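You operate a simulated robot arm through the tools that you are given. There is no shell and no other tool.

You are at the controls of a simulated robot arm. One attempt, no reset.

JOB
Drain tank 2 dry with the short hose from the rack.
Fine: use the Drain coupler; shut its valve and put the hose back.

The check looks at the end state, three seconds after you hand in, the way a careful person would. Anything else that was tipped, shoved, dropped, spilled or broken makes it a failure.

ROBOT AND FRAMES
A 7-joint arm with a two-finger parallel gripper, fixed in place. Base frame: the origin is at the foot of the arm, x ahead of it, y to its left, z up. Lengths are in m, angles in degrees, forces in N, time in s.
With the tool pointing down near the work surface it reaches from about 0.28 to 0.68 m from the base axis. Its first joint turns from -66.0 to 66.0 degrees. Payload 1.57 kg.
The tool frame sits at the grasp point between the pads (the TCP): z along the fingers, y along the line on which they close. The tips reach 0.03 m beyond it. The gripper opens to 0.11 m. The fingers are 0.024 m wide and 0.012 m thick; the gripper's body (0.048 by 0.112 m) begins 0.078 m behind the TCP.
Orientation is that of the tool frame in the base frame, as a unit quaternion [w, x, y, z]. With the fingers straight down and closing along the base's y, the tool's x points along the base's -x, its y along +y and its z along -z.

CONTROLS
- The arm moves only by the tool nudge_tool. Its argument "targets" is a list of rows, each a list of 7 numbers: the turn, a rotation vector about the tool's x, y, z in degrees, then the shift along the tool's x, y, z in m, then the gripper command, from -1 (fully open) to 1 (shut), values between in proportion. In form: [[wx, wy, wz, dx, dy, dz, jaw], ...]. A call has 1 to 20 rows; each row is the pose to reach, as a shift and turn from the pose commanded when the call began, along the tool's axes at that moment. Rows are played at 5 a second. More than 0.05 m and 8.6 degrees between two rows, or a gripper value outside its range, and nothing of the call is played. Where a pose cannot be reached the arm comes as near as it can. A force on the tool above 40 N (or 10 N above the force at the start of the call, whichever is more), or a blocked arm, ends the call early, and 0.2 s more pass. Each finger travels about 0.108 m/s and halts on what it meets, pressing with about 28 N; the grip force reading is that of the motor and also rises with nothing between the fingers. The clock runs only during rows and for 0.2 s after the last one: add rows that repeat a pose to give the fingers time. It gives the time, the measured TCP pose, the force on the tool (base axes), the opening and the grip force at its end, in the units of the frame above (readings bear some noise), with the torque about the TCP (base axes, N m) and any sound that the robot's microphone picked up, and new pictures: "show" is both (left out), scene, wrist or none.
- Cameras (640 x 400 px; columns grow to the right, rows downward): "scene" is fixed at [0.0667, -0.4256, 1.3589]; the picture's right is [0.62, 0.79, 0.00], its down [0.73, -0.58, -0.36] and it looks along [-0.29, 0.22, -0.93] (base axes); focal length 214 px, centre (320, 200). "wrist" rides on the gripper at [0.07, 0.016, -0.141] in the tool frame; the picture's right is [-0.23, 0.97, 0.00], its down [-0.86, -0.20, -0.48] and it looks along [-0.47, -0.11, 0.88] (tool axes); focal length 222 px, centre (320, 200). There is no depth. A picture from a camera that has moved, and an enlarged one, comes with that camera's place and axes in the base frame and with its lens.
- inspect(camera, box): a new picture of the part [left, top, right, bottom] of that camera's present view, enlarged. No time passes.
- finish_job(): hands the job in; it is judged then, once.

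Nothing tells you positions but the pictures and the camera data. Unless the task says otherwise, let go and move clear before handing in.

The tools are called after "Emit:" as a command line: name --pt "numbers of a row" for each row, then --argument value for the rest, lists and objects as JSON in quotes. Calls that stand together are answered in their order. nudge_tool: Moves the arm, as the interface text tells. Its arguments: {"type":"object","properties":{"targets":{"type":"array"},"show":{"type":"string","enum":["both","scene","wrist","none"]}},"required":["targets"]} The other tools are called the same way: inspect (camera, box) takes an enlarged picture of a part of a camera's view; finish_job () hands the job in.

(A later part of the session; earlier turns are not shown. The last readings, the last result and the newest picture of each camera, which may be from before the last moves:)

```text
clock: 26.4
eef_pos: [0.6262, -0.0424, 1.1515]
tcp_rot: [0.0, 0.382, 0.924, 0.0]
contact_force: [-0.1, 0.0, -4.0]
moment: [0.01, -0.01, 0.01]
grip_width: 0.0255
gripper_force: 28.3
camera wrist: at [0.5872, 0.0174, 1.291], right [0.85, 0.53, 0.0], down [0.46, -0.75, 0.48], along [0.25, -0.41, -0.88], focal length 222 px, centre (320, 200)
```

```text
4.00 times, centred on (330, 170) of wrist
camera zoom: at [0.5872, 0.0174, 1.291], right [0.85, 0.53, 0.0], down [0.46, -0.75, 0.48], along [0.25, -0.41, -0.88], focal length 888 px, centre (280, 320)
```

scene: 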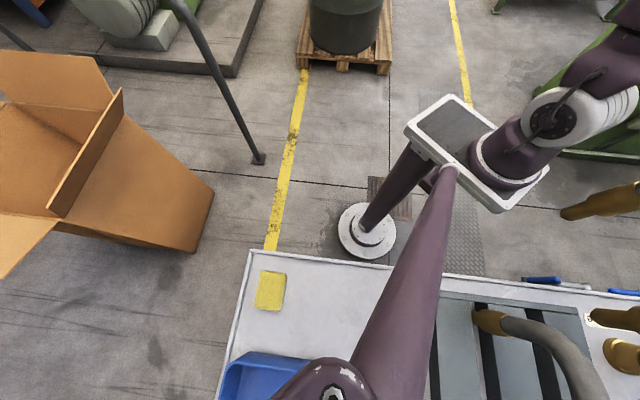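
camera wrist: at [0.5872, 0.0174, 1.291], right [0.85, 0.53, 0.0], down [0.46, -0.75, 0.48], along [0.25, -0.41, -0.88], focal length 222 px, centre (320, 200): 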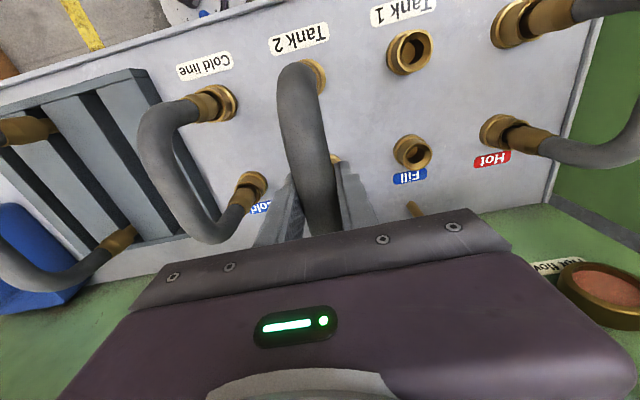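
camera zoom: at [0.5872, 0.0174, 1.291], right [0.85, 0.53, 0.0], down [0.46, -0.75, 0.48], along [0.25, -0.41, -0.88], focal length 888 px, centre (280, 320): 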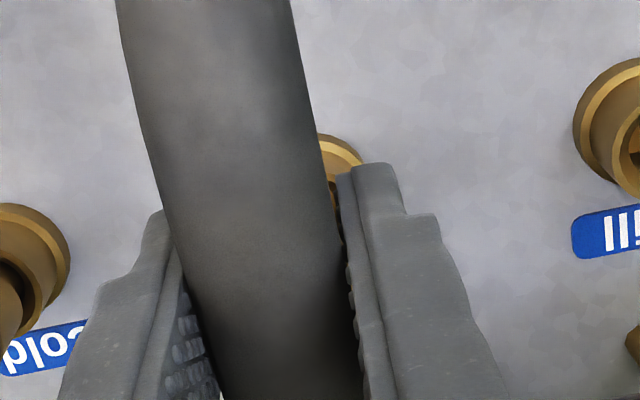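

Emit:
inspect --camera "wrist" --box '[290, 40, 350, 100]'

Emit:
inspect --camera "wrist" --box '[320, 140, 350, 180]'

```text
6.67 times, centred on (320, 70) of wrist
camera zoom: at [0.5872, 0.0174, 1.291], right [0.85, 0.53, 0.0], down [0.46, -0.75, 0.48], along [0.25, -0.41, -0.88], focal length 1481 px, centre (320, 1067)
```

zoom: 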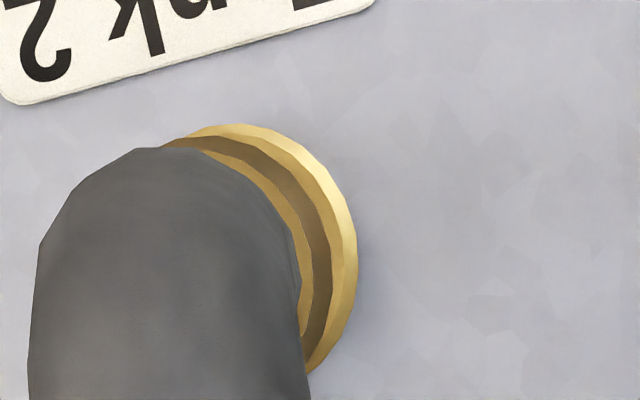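

```text
10.00 times, centred on (335, 160) of wrist
camera zoom: at [0.5872, 0.0174, 1.291], right [0.85, 0.53, 0.0], down [0.46, -0.75, 0.48], along [0.25, -0.41, -0.88], focal length 2221 px, centre (170, 600)
```

zoom: 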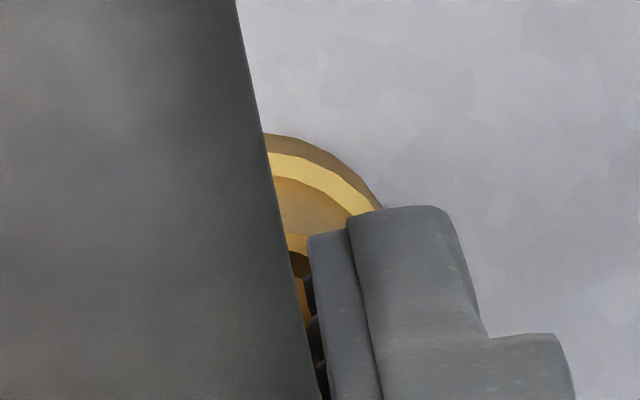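

The hose's near collar sits concentric with the Tank 2 coupler to within about 2 mm. I'll nudge back 1.5 mm and lower until the tips are just above the rims, then insert slowly.

Emit:
nudge_tool --pt "0 0 0 0.0015 0 0.0 1" --pt "0 0 0 0.0015 0 0.015 1" --pt "0 0 0 0.0015 0 0.03 1" --pt "0 0 0 0.0015 0 0.038 1" --pt "0 0 0 0.0015 0 0.043 1" --pt "0 0 0 0.0015 0 0.048 1" --show "wrist"

```text
clock: 27.8
eef_pos: [0.6229, -0.0411, 1.1032]
tcp_rot: [0.0, 0.383, 0.924, 0.0]
contact_force: [0.6, 0.5, -3.2]
moment: [0.01, -0.02, -0.01]
grip_width: 0.025
gripper_force: 27.8
camera wrist: at [0.5852, 0.0189, 1.2425], right [0.85, 0.53, 0.0], down [0.46, -0.75, 0.48], along [0.25, -0.41, -0.88], focal length 222 px, centre (320, 200)
```

wrist: 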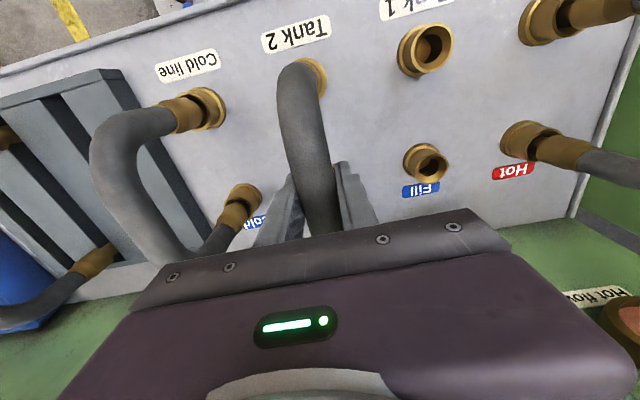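

There's no contact yet, so I'll continue inserting in small steps.

Emit:
nudge_tool --pt "0 0 0 0 0 0.004 1" --pt "0 0 0 0 0 0.008 1" --pt "0 0 0 0 0 0.012 1" --pt "0 0 0 0 0 0.016 1" --pt "0 0 0 0 0 0.016 1" --show "wrist"

```text
clock: 29.0
eef_pos: [0.6227, -0.0419, 1.0887]
tcp_rot: [0.004, 0.382, 0.924, 0.001]
contact_force: [-2.7, 4.0, 30.7]
moment: [0.16, 0.2, -0.03]
grip_width: 0.0253
gripper_force: 28.2
camera wrist: at [0.5843, 0.0194, 1.2287], right [0.85, 0.53, 0.01], down [0.46, -0.75, 0.48], along [0.26, -0.41, -0.88], focal length 222 px, centre (320, 200)
```

wrist: 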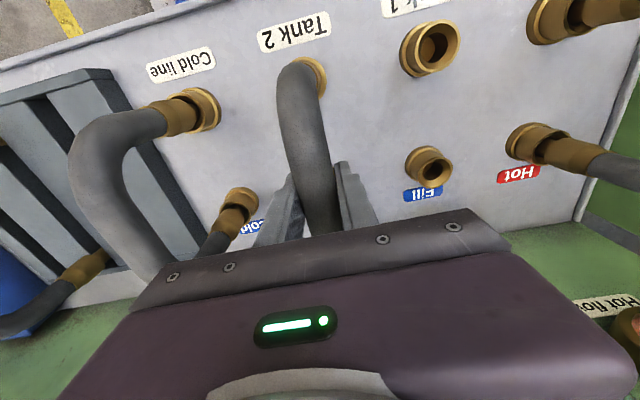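

Emit:
inspect --camera "wrist" --box '[270, 30, 350, 110]'

Emit:
inspect --camera "wrist" --box '[60, 60, 280, 270]'

Emit:
inspect --camera "wrist" --box '[310, 120, 370, 200]'

```text
5.00 times, centred on (310, 70) of wrist
camera zoom: at [0.5843, 0.0194, 1.2287], right [0.85, 0.53, 0.01], down [0.46, -0.75, 0.48], along [0.26, -0.41, -0.88], focal length 1111 px, centre (370, 850)
```

zoom: 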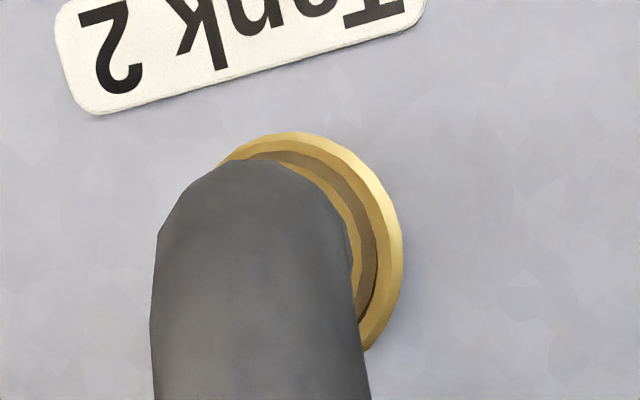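

```text
1.90 times, centred on (170, 165) of wrist
camera zoom: at [0.5843, 0.0194, 1.2287], right [0.85, 0.53, 0.01], down [0.46, -0.75, 0.48], along [0.26, -0.41, -0.88], focal length 423 px, centre (606, 267)
```

zoom: 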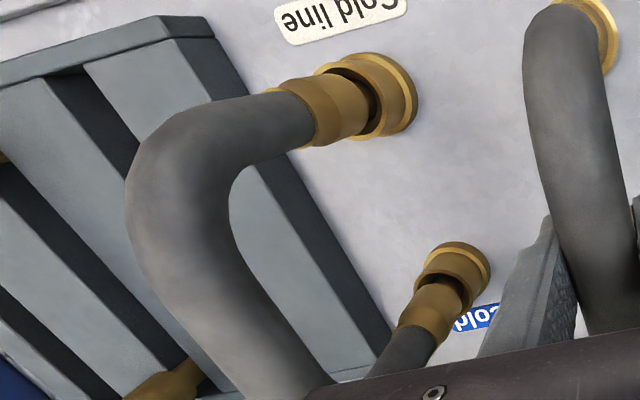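

```text
5.00 times, centred on (340, 160) of wrist
camera zoom: at [0.5843, 0.0194, 1.2287], right [0.85, 0.53, 0.01], down [0.46, -0.75, 0.48], along [0.26, -0.41, -0.88], focal length 1111 px, centre (220, 400)
```

zoom: 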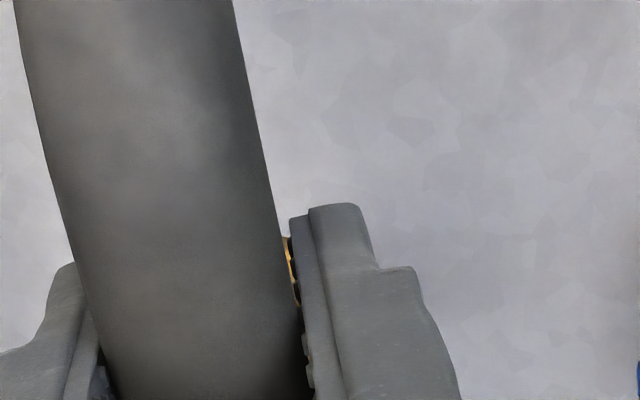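

Firm contact at about 31 N with the TCP at z = 1.089, close to the already-connected Cold hose's height. I'll press slightly more to confirm it's bottomed, then relax.

Emit:
nudge_tool --pt "0 0 0 0 0 0.0003 1" --pt "0 0 0 0 0 0.0003 1" --pt "0 0 0 0 0 -0.0015 1" --pt "0 0 0 0 0 -0.0015 1" --show "none"

```text
clock: 30.0
eef_pos: [0.6233, -0.0424, 1.0875]
tcp_rot: [0.0, 0.382, 0.924, 0.0]
contact_force: [1.3, -0.3, 18.4]
moment: [-0.2, -0.21, 0.03]
grip_width: 0.0255
gripper_force: 28.0
```

The wrench changed sign, so one plug probably slid further in. I'll press down again in small steps to find out.

Emit:
nudge_tool --pt "0 0 0 0 0 0.001 1" --pt "0 0 0 0 0 0.002 1" --pt "0 0 0 0 0 0.002 1" --show "none"

```text
clock: 30.8
eef_pos: [0.6228, -0.0418, 1.0878]
tcp_rot: [0.002, 0.383, 0.924, 0.0]
contact_force: [1.7, 0.0, 38.4]
moment: [0.02, -0.02, -0.02]
grip_width: 0.0253
gripper_force: 27.6
```

Balanced at 38 N with near-zero moment, so both plugs are bottomed evenly. I'll relax the push, then open the fingers and back off upward to inspect.

Emit:
nudge_tool --pt "0 0 0 0 0 -0.002 1" --pt "0 0 0 0 0 -0.003 1" --pt "0 0 0 0 0 -0.003 1" --show "none"

```text
clock: 31.6
eef_pos: [0.6212, -0.0422, 1.0872]
tcp_rot: [-0.002, 0.383, 0.924, -0.002]
contact_force: [0.6, -2.0, -4.4]
moment: [-0.44, -0.18, -0.02]
grip_width: 0.0255
gripper_force: 28.1
```

Emit:
nudge_tool --pt "0 0 0 0 0 -0.003 0.5" --pt "0 0 0 0 0 -0.003 0.2" --pt "0 0 0 0 0 -0.003 -0.2" --pt "0 0 0 0 0 -0.003 -0.27" --pt "0 0 0 0 0 -0.003 -0.27" --show "wrist"

```text
clock: 32.8
eef_pos: [0.6232, -0.0414, 1.0935]
tcp_rot: [0.0, 0.382, 0.924, -0.001]
contact_force: [-0.5, -0.3, 0.0]
moment: [0.01, 0.03, 0.03]
grip_width: 0.0698
gripper_force: 0.1
camera wrist: at [0.585, 0.019, 1.2324], right [0.85, 0.53, 0.0], down [0.46, -0.75, 0.48], along [0.25, -0.41, -0.88], focal length 222 px, centre (320, 200)
```

wrist: 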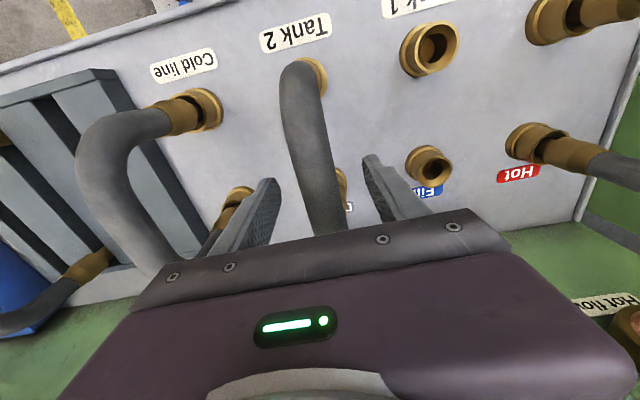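

Released cleanly and the hose stays put. I'll rise clear and shift sideways to check how both plugs sit, using the Cold hose as reference.

Emit:
nudge_tool --pt "0 0 0 0 0 -0.02 -0.27" --pt "0 0 0 0 0 -0.04 -0.27" --pt "0 0 0 0 0 -0.06 -0.27" --pt "0 0 0 0 0 -0.085 -0.27" --pt "0 0 0 0 -0.03 -0.1 -0.27" --pt "0 0 0 0 -0.07 -0.11 -0.27" --pt "0 0 0 0 -0.11 -0.12 -0.27" --pt "0 0 0 0 -0.14 -0.12 -0.27" --pt "0 0 0 0 -0.14 -0.12 -0.27" --show "wrist"

```text
clock: 34.8
eef_pos: [0.5224, -0.1395, 1.2132]
tcp_rot: [0.001, 0.382, 0.924, 0.0]
contact_force: [-0.4, 1.1, 0.8]
moment: [0.0, 0.0, 0.0]
grip_width: 0.07
gripper_force: 0.0
out of reach, approached as far as the arm can: row 4
camera wrist: at [0.485, -0.0797, 1.3519], right [0.85, 0.53, 0.0], down [0.46, -0.75, 0.48], along [0.25, -0.41, -0.88], focal length 222 px, centre (320, 200)
```

wrist: 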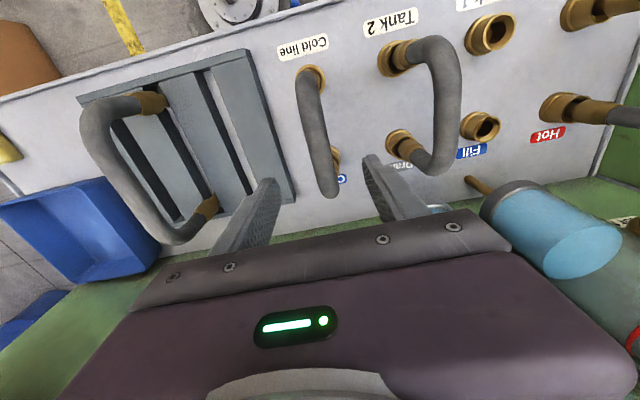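

Emit:
inspect --camera "wrist" --box '[360, 20, 480, 110]'

Emit:
inspect --camera "wrist" --box '[360, 100, 480, 190]'

Emit:
inspect --camera "wrist" --box '[500, 60, 640, 165]'

Emit:
inspect --camera "wrist" --box '[430, 160, 640, 310]'

```text
4.44 times, centred on (420, 65) of wrist
camera zoom: at [0.485, -0.0797, 1.3519], right [0.85, 0.53, 0.0], down [0.46, -0.75, 0.48], along [0.25, -0.41, -0.88], focal length 987 px, centre (-124, 800)
```

zoom: 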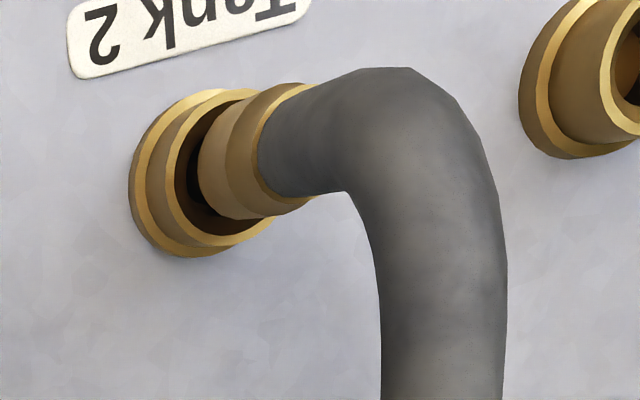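

```text
4.44 times, centred on (420, 145) of wrist
camera zoom: at [0.485, -0.0797, 1.3519], right [0.85, 0.53, 0.0], down [0.46, -0.75, 0.48], along [0.25, -0.41, -0.88], focal length 987 px, centre (-124, 444)
```

zoom: 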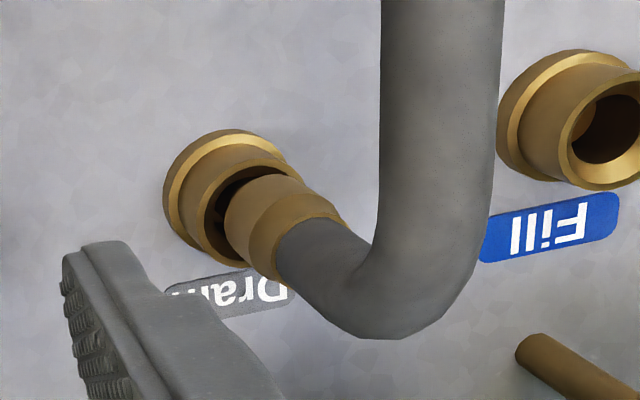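

```text
3.81 times, centred on (570, 112) of wrist
camera zoom: at [0.485, -0.0797, 1.3519], right [0.85, 0.53, 0.0], down [0.46, -0.75, 0.48], along [0.25, -0.41, -0.88], focal length 846 px, centre (-632, 533)
```

zoom: 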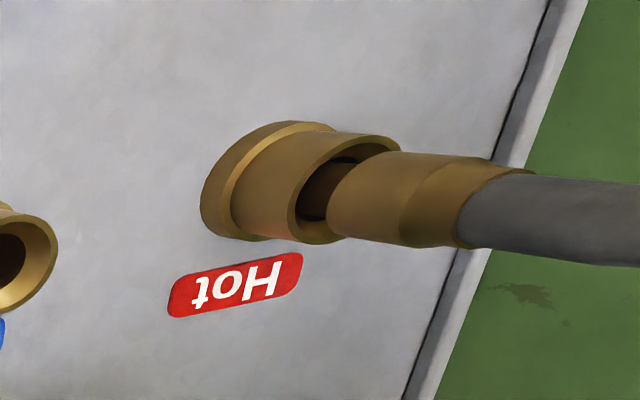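

```text
2.67 times, centred on (535, 235) of wrist
camera zoom: at [0.485, -0.0797, 1.3519], right [0.85, 0.53, 0.0], down [0.46, -0.75, 0.48], along [0.25, -0.41, -0.88], focal length 592 px, centre (-253, 107)
```

zoom: 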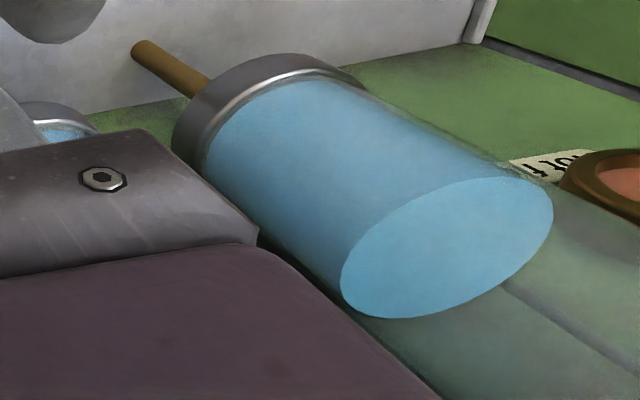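

Both plugs sit in the Tank 2 and Drain couplers just like the factory-connected hoses. Next is the Drain valve, so I'll pull back toward the robot, close the fingers, and tilt forward to face the lever.

Emit:
nudge_tool --pt "0 0 0 0.04 0.01 0 0" --pt "0 0 0 0.08 0.02 0 0.5" --pt "0 0 0 0.12 0.03 0 1" --pt "0 0 0 0.16 0.04 0 1" --pt "0 -6 0 0.2 0.05 0.01 1" --pt "0 -14 0 0.235 0.06 0.02 1" --pt "0 -22 0 0.26 0.06 0.04 1" --pt "0 -30 0 0.28 0.06 0.06 1" --pt "0 -38 0 0.3 0.06 0.08 1" --pt "0 -38 0 0.3 0.06 0.08 1" --show "wrist"

```text
clock: 37.0
eef_pos: [0.354, 0.1134, 1.1316]
tcp_rot: [0.302, 0.361, 0.874, -0.125]
contact_force: [-0.3, 0.1, 0.2]
moment: [0.02, 0.04, 0.04]
grip_width: 0.0
gripper_force: 21.9
camera wrist: at [0.2646, 0.2251, 1.1992], right [0.81, 0.56, 0.14], down [0.13, -0.41, 0.9], along [0.57, -0.72, -0.4], focal length 222 px, centre (320, 200)
```

wrist: 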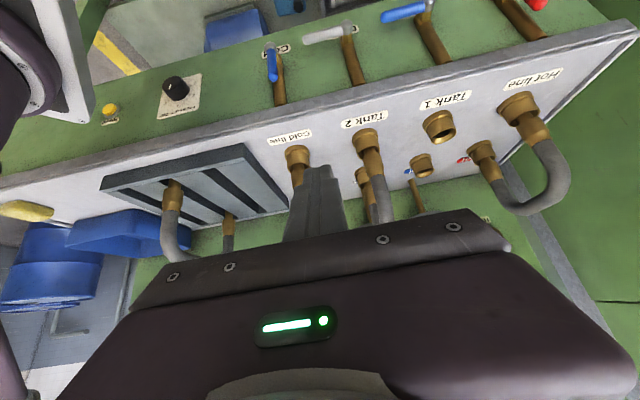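

Emit:
nudge_tool --pt "0 -4 0 0.027 0.003 0.032 1" --pt "0 -8 0 0.054 0.006 0.064 1" --pt "0 -12 0 0.081 0.009 0.096 1" --pt "0 -16 0 0.108 0.012 0.128 1" --pt "0 -20 0 0.135 0.015 0.16 1" --pt "0 -22 0 0.162 0.02 0.191 1" --pt "0 -22 0 0.162 0.02 0.191 1" --show "wrist"

```text
clock: 38.6
eef_pos: [0.44, 0.2008, 0.9325]
tcp_rot: [0.461, 0.33, 0.8, -0.194]
contact_force: [-0.5, 0.7, -1.2]
moment: [0.01, 0.01, -0.04]
grip_width: 0.0001
gripper_force: 21.2
out of reach, approached as far as the arm can: row 3, 4, 5, 6, 7
camera wrist: at [0.342, 0.3242, 0.9412], right [0.77, 0.61, 0.19], down [-0.13, -0.15, 0.98], along [0.62, -0.78, -0.03], focal length 222 px, centre (320, 200)
```

wrist: 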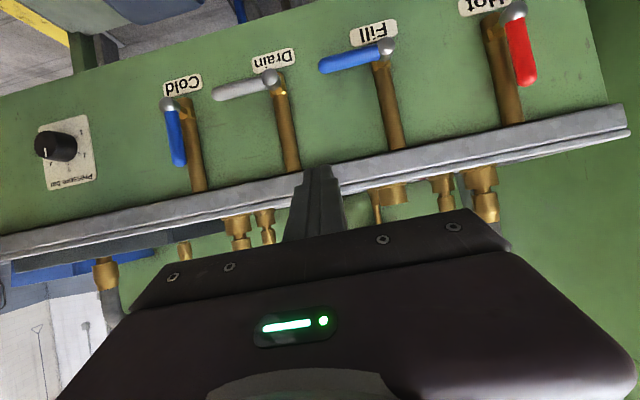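

I have an excellent view of the front. The Drain handle (grey) lies horizontally from its hub at e ≈ 0.41 to its tip at e ≈ 0.34, z ≈ 0.78, and Cold and Hot stand upright. I need to lift it from below, so I'll test a reachable forward tilt closer to it.

Emit:
nudge_tool --pt "0 3 0 0.012 -0.018 0.018 1" --pt "0 6 0 0.024 -0.036 0.036 1" --pt "0 8 0 0.036 -0.054 0.054 1" --pt "0 10 0 0.0493 -0.073 0.0746 1" --pt "0 10 0 0.0493 -0.073 0.0746 1" --show "wrist"

```text
clock: 39.8
eef_pos: [0.4691, 0.1717, 0.8879]
tcp_rot: [0.388, 0.348, 0.837, -0.165]
contact_force: [-0.7, -0.2, 0.1]
moment: [0.01, 0.04, -0.02]
grip_width: 0.0
gripper_force: 21.4
out of reach, approached as far as the arm can: row 1, 2, 3, 4, 5
camera wrist: at [0.3733, 0.2927, 0.9242], right [0.79, 0.58, 0.17], down [-0.01, -0.27, 0.96], along [0.61, -0.77, -0.21], focal length 222 px, centre (320, 200)
```

wrist: 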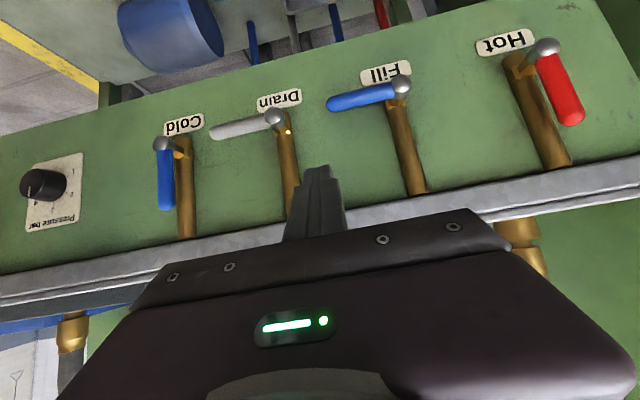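

Emit:
inspect --camera "wrist" --box '[190, 70, 350, 170]'

Emit:
inspect --camera "wrist" --box '[100, 90, 340, 260]'

```text
4.00 times, centred on (270, 120) of wrist
camera zoom: at [0.3733, 0.2927, 0.9242], right [0.79, 0.58, 0.17], down [-0.01, -0.27, 0.96], along [0.61, -0.77, -0.21], focal length 888 px, centre (520, 520)
```

zoom: 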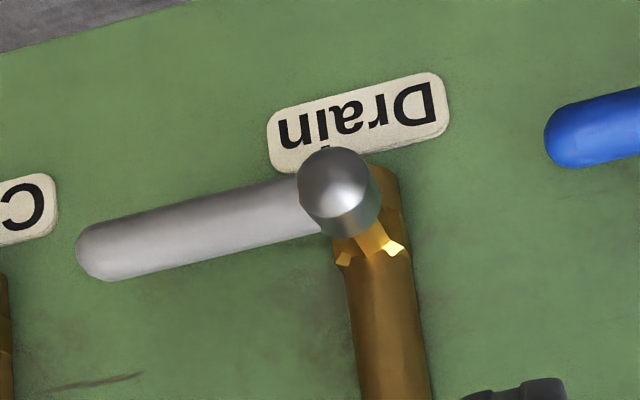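

```text
2.35 times, centred on (220, 175) of wrist
camera zoom: at [0.3733, 0.2927, 0.9242], right [0.79, 0.58, 0.17], down [-0.01, -0.27, 0.96], along [0.61, -0.77, -0.21], focal length 523 px, centre (555, 259)
```

zoom: 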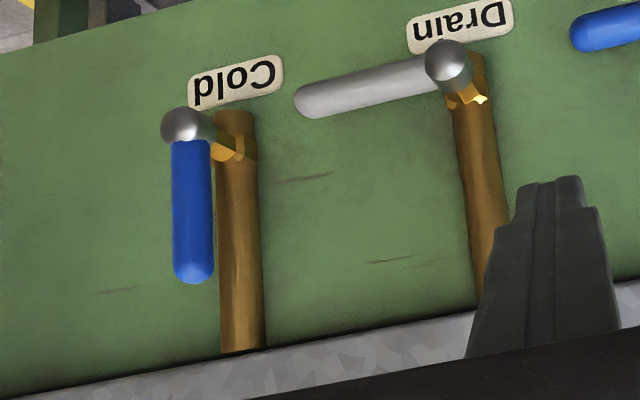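

The handle axis is about 36 mm off the front face (n ≈ 0.28, z ≈ 0.77). At 50° tilt the arm can't get that close in, so I'll test a shallower 30° tilt.

Emit:
nudge_tool --pt "0 5 0 0.007 -0.02 0.003 1" --pt "0 10 0 0.014 -0.04 0.006 1" --pt "0 15 0 0.021 -0.06 0.009 1" --pt "0 20 0 0.0294 -0.083 0.0116 1" --pt "0 20 0 0.0294 -0.083 0.0116 1" --show "wrist"

```text
clock: 41.0
eef_pos: [0.4218, 0.1512, 0.8788]
tcp_rot: [0.197, 0.375, 0.9, -0.105]
contact_force: [0.7, 0.2, 0.5]
moment: [0.01, 0.0, 0.01]
grip_width: 0.0
gripper_force: 21.2
out of reach, approached as far as the arm can: row 1, 2, 3, 4, 5
camera wrist: at [0.3501, 0.2545, 0.9732], right [0.84, 0.54, 0.06], down [0.27, -0.52, 0.81], along [0.46, -0.67, -0.58], focal length 222 px, centre (320, 200)
```

wrist: 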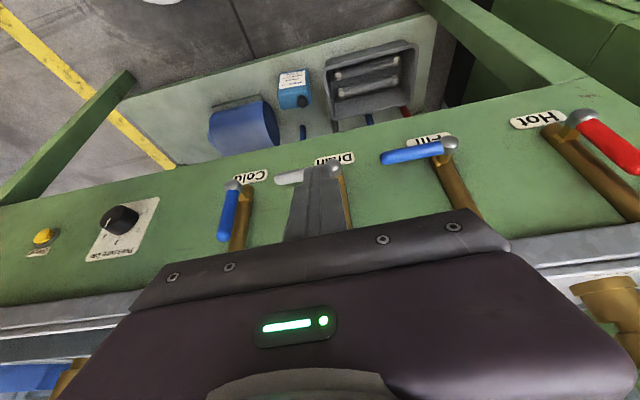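

The limit looks like a minimum shoulder-to-wrist distance, so I'll reorient. Leaning the wrist toward the Hot side makes the fingers point down, forward and toward the Cold side, which should let me hook under the Drain handle. I'll test that orientation at a safe standoff.

Emit:
nudge_tool --pt "7 -1.3 0.6 -0.003 0.01 -0.007 1" --pt "14 -2.6 1.2 -0.006 0.02 -0.014 1" --pt "21 -3.9 1.9 -0.009 0.03 -0.021 1" --pt "28 -5.2 2.5 -0.0133 0.0437 -0.029 1" --pt "35 -6.5 3.1 -0.0133 0.0437 -0.029 1" --pt "41.8 -7.7 3.7 -0.0133 0.0437 -0.029 1" --pt "41.8 -7.7 3.7 -0.0133 0.0437 -0.029 1" --show "wrist"

```text
clock: 42.6
eef_pos: [0.4331, 0.1539, 0.8894]
tcp_rot: [0.152, 0.451, 0.769, -0.427]
contact_force: [-0.1, 0.3, 0.0]
moment: [0.0, -0.03, 0.01]
grip_width: 0.0
gripper_force: 21.2
camera wrist: at [0.4293, 0.3101, 0.9195], right [0.93, 0.09, -0.36], down [0.38, -0.15, 0.92], along [0.03, -0.98, -0.17], focal length 222 px, centre (320, 200)
```

wrist: 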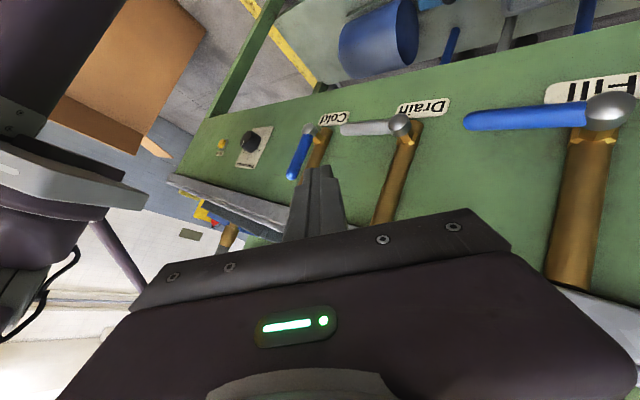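

That orientation is reachable. I'll zoom in to locate the Drain handle precisely relative to the fingertips.

Emit:
inspect --camera "wrist" --box '[280, 80, 480, 240]'

```text
2.50 times, centred on (380, 160) of wrist
camera zoom: at [0.4293, 0.3101, 0.9195], right [0.93, 0.09, -0.36], down [0.38, -0.15, 0.92], along [0.03, -0.98, -0.17], focal length 555 px, centre (170, 300)
```

zoom: 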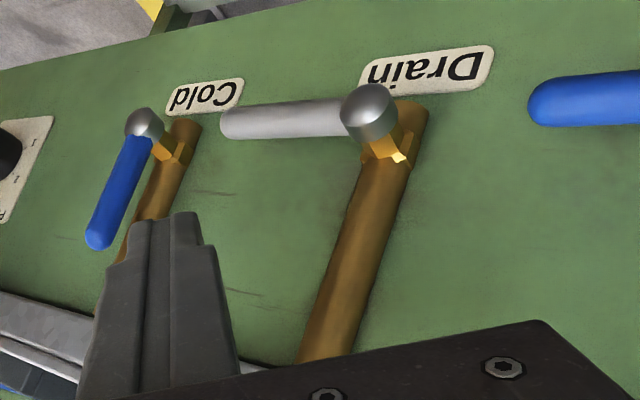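

The Drain handle runs from hub (e 0.41) to tip (e 0.33) at n ≈ 0.278, z ≈ 0.773, with about 19 mm diameter. I'll bring the closed fingertips to a pre-contact point in front of and below it.

Emit:
nudge_tool --pt "0 0 0 0.0148 0.0113 0.0335 1" --pt "0 0 0 0.0295 0.0226 0.067 1" --pt "0 0 0 0.0443 0.034 0.1006 1" --pt "0 0 0 0.059 0.0453 0.1341 1" --pt "0 0 0 0.059 0.0453 0.1341 1" --show "wrist"

```text
clock: 43.8
eef_pos: [0.4182, 0.0917, 0.7511]
tcp_rot: [0.154, 0.451, 0.769, -0.427]
contact_force: [-0.2, 0.0, 0.5]
moment: [-0.01, 0.0, -0.04]
grip_width: 0.0
gripper_force: 21.0
camera wrist: at [0.4148, 0.2473, 0.7809], right [0.93, 0.09, -0.36], down [0.37, -0.15, 0.92], along [0.03, -0.98, -0.17], focal length 222 px, centre (320, 200)
```

wrist: 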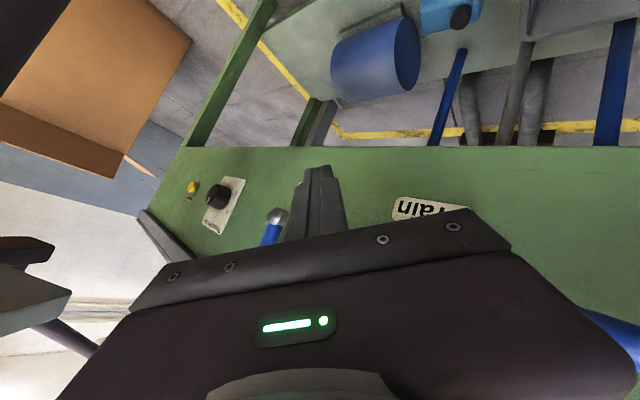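

Pre-contact reached. Now I'll move up into contact under the handle and begin the lifting arc, about the first 15°, while watching the force.

Emit:
nudge_tool --pt "0 0 0 -0.015 0.0005 0.0002 1" --pt "0 0 0 -0.024 0.0008 0.0003 1" --pt "0 0 0 -0.0296 0.0009 0.0004 1" --pt "0 0 0 -0.0345 -0.0045 -0.005 1" --pt "0 0 0 -0.0396 -0.0096 -0.01 1" --pt "0 0 0 -0.0396 -0.0096 -0.01 1" --show "wrist"

```text
clock: 45.2
eef_pos: [0.433, 0.0753, 0.7868]
tcp_rot: [0.153, 0.451, 0.769, -0.427]
contact_force: [-1.7, 4.0, -1.6]
moment: [0.05, 0.0, 0.01]
grip_width: 0.0001
gripper_force: 21.6
camera wrist: at [0.4296, 0.2307, 0.8168], right [0.93, 0.1, -0.36], down [0.37, -0.15, 0.92], along [0.03, -0.98, -0.17], focal length 222 px, centre (320, 200)
```

wrist: 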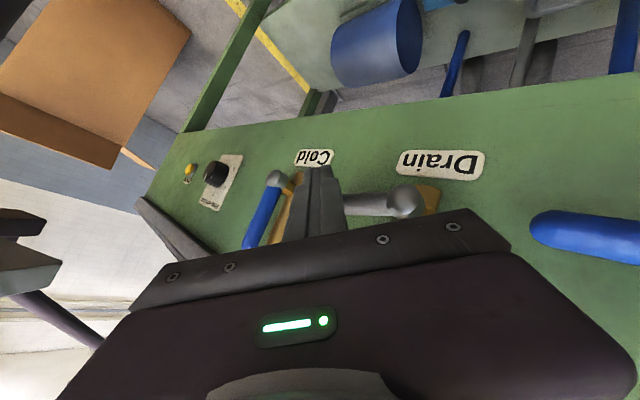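

Emit:
inspect --camera "wrist" --box '[260, 130, 500, 270]'

```text
2.67 times, centred on (380, 200) of wrist
camera zoom: at [0.4296, 0.2307, 0.8168], right [0.93, 0.1, -0.36], down [0.37, -0.15, 0.92], along [0.03, -0.98, -0.17], focal length 592 px, centre (160, 200)
```

zoom: 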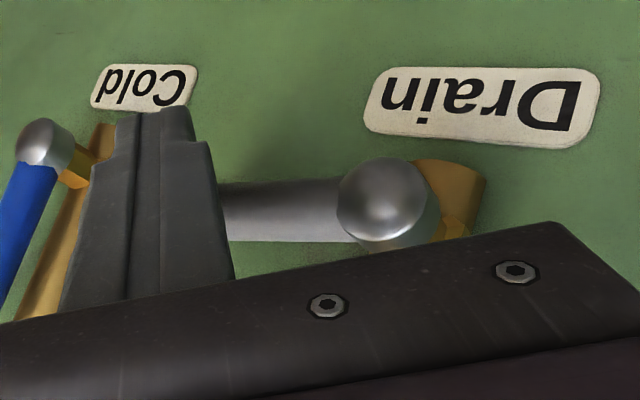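

The handle has swung up about 13° with only about 4 N, so the approach works. I'll continue along the arc.

Emit:
nudge_tool --pt "0 0 0 -0.005 -0.003 -0.006 1" --pt "0 0 0 -0.0097 -0.0061 -0.0125 1" --pt "0 0 0 -0.014 -0.007 -0.0195 1" --pt "0 0 0 -0.0183 -0.0078 -0.0262 1" --pt "0 0 0 -0.0218 -0.0069 -0.033 1" --pt "0 0 0 -0.0253 -0.0059 -0.0401 1" --pt "0 0 0 -0.028 -0.0031 -0.0468 1" --pt "0 0 0 -0.0306 -0.0003 -0.0534 1" --pt "0 0 0 -0.0306 -0.0003 -0.0534 1" --show "wrist"

```text
clock: 47.2
eef_pos: [0.4574, 0.1005, 0.8359]
tcp_rot: [0.153, 0.452, 0.769, -0.427]
contact_force: [-4.0, 4.6, -2.8]
moment: [0.07, 0.09, 0.0]
grip_width: 0.0003
gripper_force: 21.0
camera wrist: at [0.4538, 0.2557, 0.8666], right [0.93, 0.1, -0.36], down [0.37, -0.15, 0.92], along [0.03, -0.98, -0.17], focal length 222 px, centre (320, 200)
```

wrist: 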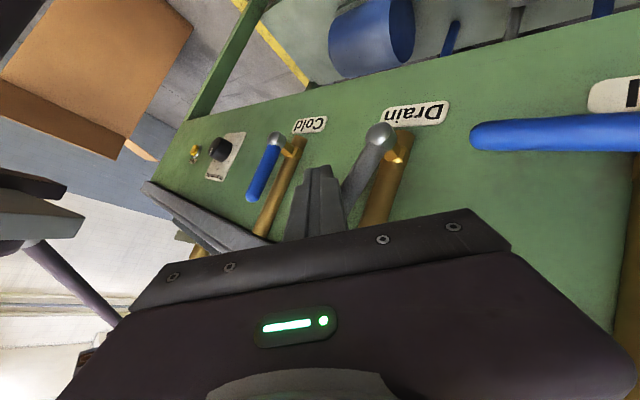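

The handle is most of the way up. I'll push to the end of its travel.

Emit:
nudge_tool --pt "0 0 0 -0.0017 0.004 -0.006 1" --pt "0 0 0 -0.0034 0.0081 -0.0116 1" --pt "0 0 0 -0.0034 0.0103 -0.0136 1" --pt "0 0 0 -0.0034 0.0103 -0.0136 1" --show "wrist"

```text
clock: 48.2
eef_pos: [0.4669, 0.1095, 0.8411]
tcp_rot: [0.151, 0.452, 0.767, -0.43]
contact_force: [-28.8, -15.0, -0.4]
moment: [-0.11, 0.21, -0.59]
grip_width: 0.0
gripper_force: 21.5
camera wrist: at [0.4649, 0.2657, 0.8713], right [0.93, 0.09, -0.37], down [0.38, -0.15, 0.91], along [0.03, -0.99, -0.17], focal length 222 px, centre (320, 200)
```

wrist: 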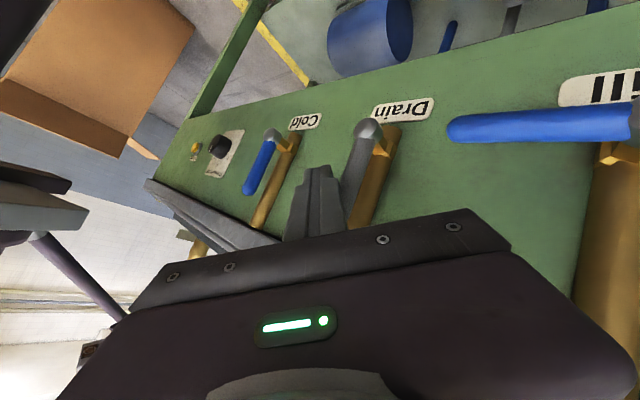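

I hit the stop with a firm 31 N sideways, so the handle is fully up and parallel with the pipe like Cold. I'll back the finger away without dragging it.

Emit:
nudge_tool --pt "0 0 0 -0.0034 0.0014 -0.0056 1" --pt "0 0 0 0.012 -0.011 -0.0147 1" --pt "0 0 0 0.0277 -0.0195 -0.0238 1" --pt "0 0 0 0.0434 -0.0279 -0.0329 1" --pt "0 0 0 0.06 -0.036 -0.042 1" --pt "0 0 0 0.06 -0.036 -0.042 1" --show "wrist"

```text
clock: 48.5
eef_pos: [0.4658, 0.1118, 0.8404]
tcp_rot: [0.149, 0.452, 0.766, -0.431]
contact_force: [-11.0, -2.8, 4.7]
moment: [-0.11, -0.03, -0.2]
grip_width: 0.0
gripper_force: 21.0
stopped in row 1: the force on the tool passed its limit at 45 N (the readings are from after the stop); the commanded pose is now the measured one
camera wrist: at [0.4654, 0.2666, 0.8716], right [0.92, 0.08, -0.37], down [0.38, -0.15, 0.91], along [0.02, -0.99, -0.17], focal length 222 px, centre (320, 200)
```

wrist: 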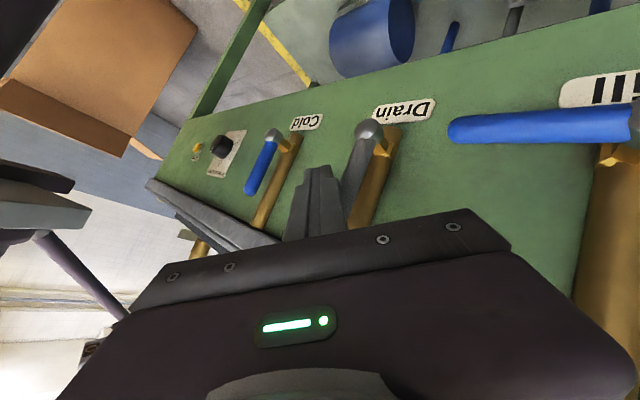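

My retreat offsets were relative to the wrong start pose, so that pressed slightly more (45 N stop). Nothing moved visibly. I'll retreat properly now: first sideways toward Cold, then back toward the robot.

Emit:
nudge_tool --pt "0 0 0 -0.0001 -0.0045 0.004 1" --pt "0 0 0 -0.0001 -0.0089 0.008 1" --pt "0 0 0 0.0157 -0.0173 -0.001 1" --pt "0 0 0 0.0314 -0.0257 -0.0101 1" --pt "0 0 0 0.047 -0.0341 -0.0193 1" --pt "0 0 0 0.047 -0.0341 -0.0193 1" --show "both"

```text
clock: 49.9
eef_pos: [0.4175, 0.1465, 0.8424]
tcp_rot: [0.149, 0.453, 0.767, -0.43]
contact_force: [0.6, -0.6, -0.6]
moment: [-0.02, 0.02, -0.01]
grip_width: 0.0001
gripper_force: 21.2
camera wrist: at [0.415, 0.3016, 0.8718], right [0.93, 0.09, -0.37], down [0.38, -0.15, 0.91], along [0.02, -0.99, -0.17], focal length 222 px, centre (320, 200)
```

scene: 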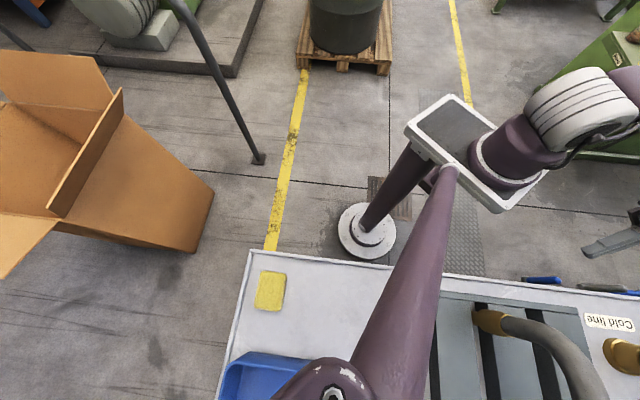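
wrist: 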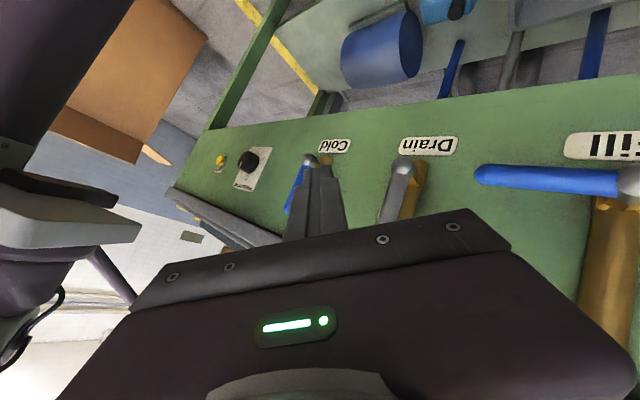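

The Drain handle now stands parallel to its pipe, so it's open. I'll rise and return to the tank viewing pose to watch Tank 2's level.

Emit:
nudge_tool --pt "-4.1 -0.2 -6.5 -0.0223 -0.0189 -0.0211 1" --pt "-8.3 -0.5 -13.0 -0.0445 -0.0378 -0.0423 1" --pt "-12.4 -0.7 -19.4 -0.0668 -0.0567 -0.0634 1" --pt "-16.5 -1.0 -25.9 -0.089 -0.0756 -0.0845 1" --pt "-20.7 -1.2 -32.4 -0.1113 -0.0945 -0.1057 1" --pt "-24.8 -1.5 -38.9 -0.1336 -0.1133 -0.1268 1" --pt "-28.9 -1.7 -45.3 -0.1558 -0.1322 -0.1479 1" --pt "-33.0 -2.0 -51.8 -0.1781 -0.1511 -0.169 1" --pt "-37.2 -2.2 -58.3 -0.2003 -0.17 -0.1902 1" --pt "-41.3 -2.4 -64.8 -0.2282 -0.1488 -0.1866 1" --pt "-45.4 -2.7 -71.2 -0.2561 -0.1276 -0.1831 1" --pt "-49.6 -2.9 -77.7 -0.2839 -0.1064 -0.1795 1" --pt "-53.7 -3.2 -84.2 -0.3118 -0.0852 -0.1759 1" --pt "-57.8 -3.4 -90.7 -0.3397 -0.0639 -0.1724 1" --pt "-61.97 -3.67 -97.16 -0.3675 -0.0427 -0.1688 1" --pt "-61.97 -3.67 -97.16 -0.3675 -0.0427 -0.1688 1" --show "wrist"

```text
clock: 53.3
eef_pos: [0.6074, 0.0651, 1.1875]
tcp_rot: [-0.005, -0.384, 0.923, 0.0]
contact_force: [-0.5, -0.1, 0.6]
moment: [0.01, 0.01, 0.02]
grip_width: 0.0
gripper_force: 21.4
out of reach, approached as far as the arm can: row 15, 16
camera wrist: at [0.5475, 0.0275, 1.3284], right [-0.53, 0.85, 0.0], down [0.75, 0.47, 0.47], along [0.4, 0.25, -0.88], focal length 222 px, centre (320, 200)
```

wrist: 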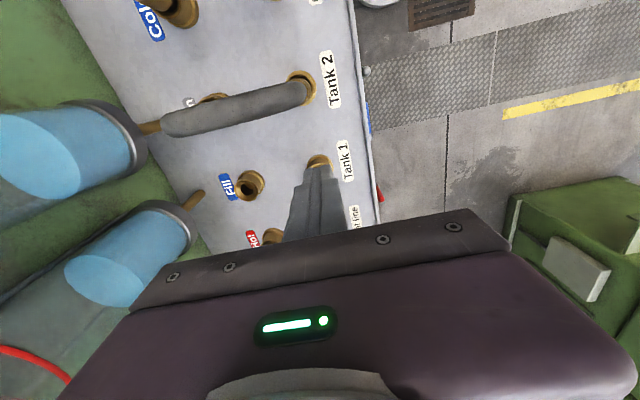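

Tank 2's surface has already dropped compared with before, so it's draining. I'll zoom in and wait.

Emit:
inspect --camera "wrist" --box '[0, 60, 240, 210]'

Emit:
nudge_tool --pt "0 0 0 0 0 0 1" --pt "0 0 0 0 0 0 1" --pt "0 0 0 0 0 0 1" --pt "0 0 0 0 0 0 1" --pt "0 0 0 0 0 0 1" --pt "0 0 0 0 0 0 1" --pt "0 0 0 0 0 0 1" --pt "0 0 0 0 0 0 1" --pt "0 0 0 0 0 0 1" --pt "0 0 0 0 0 0 1" --pt "0 0 0 0 0 0 1" --pt "0 0 0 0 0 0 1" --pt "0 0 0 0 0 0 1" --pt "0 0 0 0 0 0 1" --pt "0 0 0 0 0 0 1" --pt "0 0 0 0 0 0 1" --pt "0 0 0 0 0 0 1" --pt "0 0 0 0 0 0 1" --pt "0 0 0 0 0 0 1" --pt "0 0 0 0 0 0 1" --show "wrist"

```text
2.67 times, centred on (120, 135) of wrist
camera zoom: at [0.5475, 0.0275, 1.3284], right [-0.53, 0.85, 0.0], down [0.75, 0.47, 0.47], along [0.4, 0.25, -0.88], focal length 592 px, centre (853, 373)
```

zoom: 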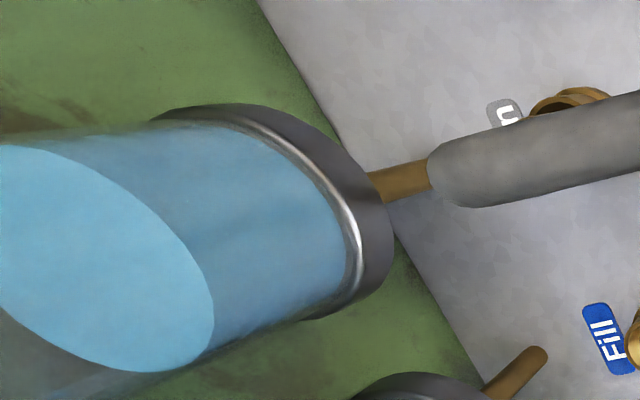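

```text
clock: 57.5
eef_pos: [0.6065, 0.0666, 1.1878]
tcp_rot: [-0.002, -0.385, 0.923, -0.001]
contact_force: [0.7, 0.0, 0.5]
moment: [0.0, 0.01, 0.0]
grip_width: 0.0
gripper_force: 21.0
camera wrist: at [0.5473, 0.0286, 1.3287], right [-0.53, 0.85, 0.0], down [0.75, 0.47, 0.47], along [0.4, 0.25, -0.88], focal length 222 px, centre (320, 200)
```

wrist: 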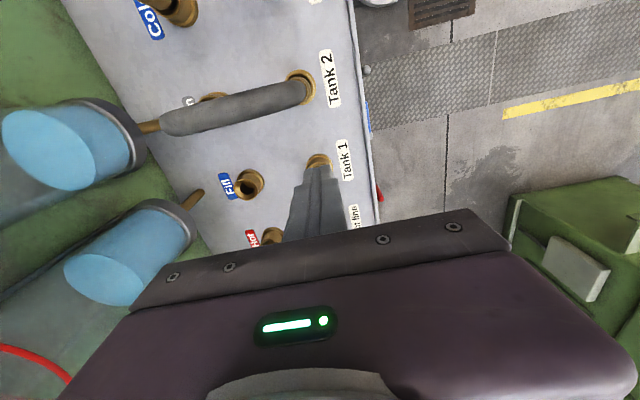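

Draining continues with no leak visible around the couplers. I'll keep waiting.

Emit:
nudge_tool --pt "0 0 0 0 0 0 1" --pt "0 0 0 0 0 0 1" --pt "0 0 0 0 0 0 1" --pt "0 0 0 0 0 0 1" --pt "0 0 0 0 0 0 1" --pt "0 0 0 0 0 0 1" --pt "0 0 0 0 0 0 1" --pt "0 0 0 0 0 0 1" --pt "0 0 0 0 0 0 1" --pt "0 0 0 0 0 0 1" --pt "0 0 0 0 0 0 1" --pt "0 0 0 0 0 0 1" --pt "0 0 0 0 0 0 1" --pt "0 0 0 0 0 0 1" --pt "0 0 0 0 0 0 1" --pt "0 0 0 0 0 0 1" --pt "0 0 0 0 0 0 1" --pt "0 0 0 0 0 0 1" --pt "0 0 0 0 0 0 1" --pt "0 0 0 0 0 0 1" --show "wrist"

Emit:
nudge_tool --pt "0 0 0 0 0 0 1" --pt "0 0 0 0 0 0 1" --pt "0 0 0 0 0 0 1" --pt "0 0 0 0 0 0 1" --pt "0 0 0 0 0 0 1" --pt "0 0 0 0 0 0 1" --pt "0 0 0 0 0 0 1" --pt "0 0 0 0 0 0 1" --pt "0 0 0 0 0 0 1" --pt "0 0 0 0 0 0 1" --pt "0 0 0 0 0 0 1" --pt "0 0 0 0 0 0 1" --pt "0 0 0 0 0 0 1" --pt "0 0 0 0 0 0 1" --pt "0 0 0 0 0 0 1" --pt "0 0 0 0 0 0 1" --pt "0 0 0 0 0 0 1" --pt "0 0 0 0 0 0 1" --pt "0 0 0 0 0 0 1" --pt "0 0 0 0 0 0 1" --show "wrist"

```text
clock: 61.7
eef_pos: [0.608, 0.0654, 1.1883]
tcp_rot: [-0.003, -0.385, 0.923, -0.001]
contact_force: [0.0, -0.3, 0.0]
moment: [-0.03, 0.01, 0.02]
grip_width: 0.0001
gripper_force: 21.5
camera wrist: at [0.5473, 0.0286, 1.3287], right [-0.53, 0.85, 0.0], down [0.75, 0.47, 0.47], along [0.4, 0.25, -0.88], focal length 222 px, centre (320, 200)
```

wrist: 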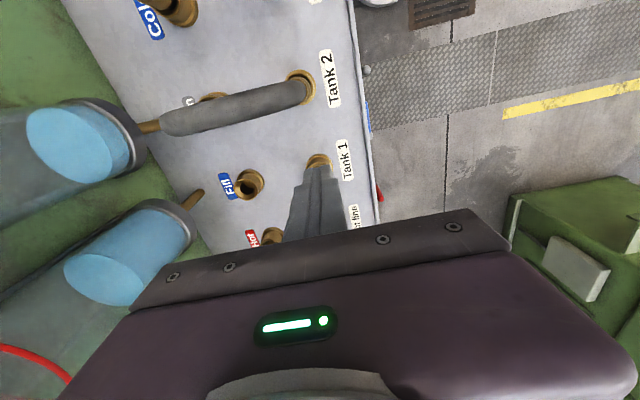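

```text
clock: 65.9
eef_pos: [0.6065, 0.0659, 1.188]
tcp_rot: [-0.002, -0.386, 0.923, -0.001]
contact_force: [-0.4, 0.3, 0.3]
moment: [-0.01, 0.03, -0.04]
grip_width: 0.0
gripper_force: 21.3
camera wrist: at [0.5473, 0.0286, 1.3287], right [-0.53, 0.85, 0.0], down [0.75, 0.47, 0.47], along [0.4, 0.25, -0.88], focal length 222 px, centre (320, 200)
```

wrist: 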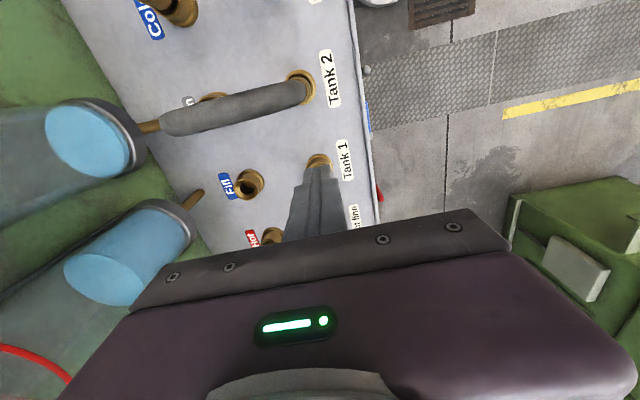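

The level keeps falling toward the base ring, so I'll keep waiting.

Emit:
nudge_tool --pt "0 0 0 0 0 0 1" --pt "0 0 0 0 0 0 1" --pt "0 0 0 0 0 0 1" --pt "0 0 0 0 0 0 1" --pt "0 0 0 0 0 0 1" --pt "0 0 0 0 0 0 1" --pt "0 0 0 0 0 0 1" --pt "0 0 0 0 0 0 1" --pt "0 0 0 0 0 0 1" --pt "0 0 0 0 0 0 1" --pt "0 0 0 0 0 0 1" --pt "0 0 0 0 0 0 1" --pt "0 0 0 0 0 0 1" --pt "0 0 0 0 0 0 1" --pt "0 0 0 0 0 0 1" --pt "0 0 0 0 0 0 1" --pt "0 0 0 0 0 0 1" --pt "0 0 0 0 0 0 1" --pt "0 0 0 0 0 0 1" --pt "0 0 0 0 0 0 1" --show "none"

Emit:
nudge_tool --pt "0 0 0 0 0 0 1" --pt "0 0 0 0 0 0 1" --pt "0 0 0 0 0 0 1" --pt "0 0 0 0 0 0 1" --pt "0 0 0 0 0 0 1" --pt "0 0 0 0 0 0 1" --pt "0 0 0 0 0 0 1" --pt "0 0 0 0 0 0 1" --pt "0 0 0 0 0 0 1" --pt "0 0 0 0 0 0 1" --pt "0 0 0 0 0 0 1" --pt "0 0 0 0 0 0 1" --pt "0 0 0 0 0 0 1" --pt "0 0 0 0 0 0 1" --pt "0 0 0 0 0 0 1" --pt "0 0 0 0 0 0 1" --pt "0 0 0 0 0 0 1" --pt "0 0 0 0 0 0 1" --pt "0 0 0 0 0 0 1" --pt "0 0 0 0 0 0 1" --show "wrist"

```text
clock: 70.1
eef_pos: [0.6069, 0.0664, 1.1889]
tcp_rot: [-0.002, -0.384, 0.923, -0.001]
contact_force: [-0.7, 0.6, 0.2]
moment: [0.02, -0.01, 0.0]
grip_width: 0.0001
gripper_force: 21.5
```

```text
clock: 74.3
eef_pos: [0.6085, 0.0659, 1.1879]
tcp_rot: [-0.003, -0.386, 0.923, -0.001]
contact_force: [-0.1, 0.8, -0.4]
moment: [0.01, -0.03, 0.0]
grip_width: 0.0001
gripper_force: 21.0
camera wrist: at [0.5473, 0.0286, 1.3287], right [-0.53, 0.85, 0.0], down [0.75, 0.47, 0.47], along [0.4, 0.25, -0.88], focal length 222 px, centre (320, 200)
```

wrist: 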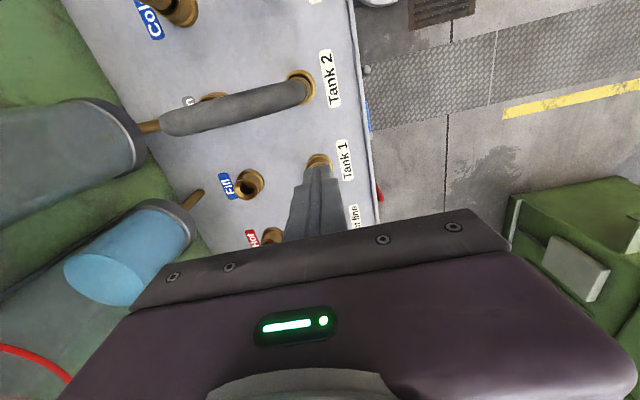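

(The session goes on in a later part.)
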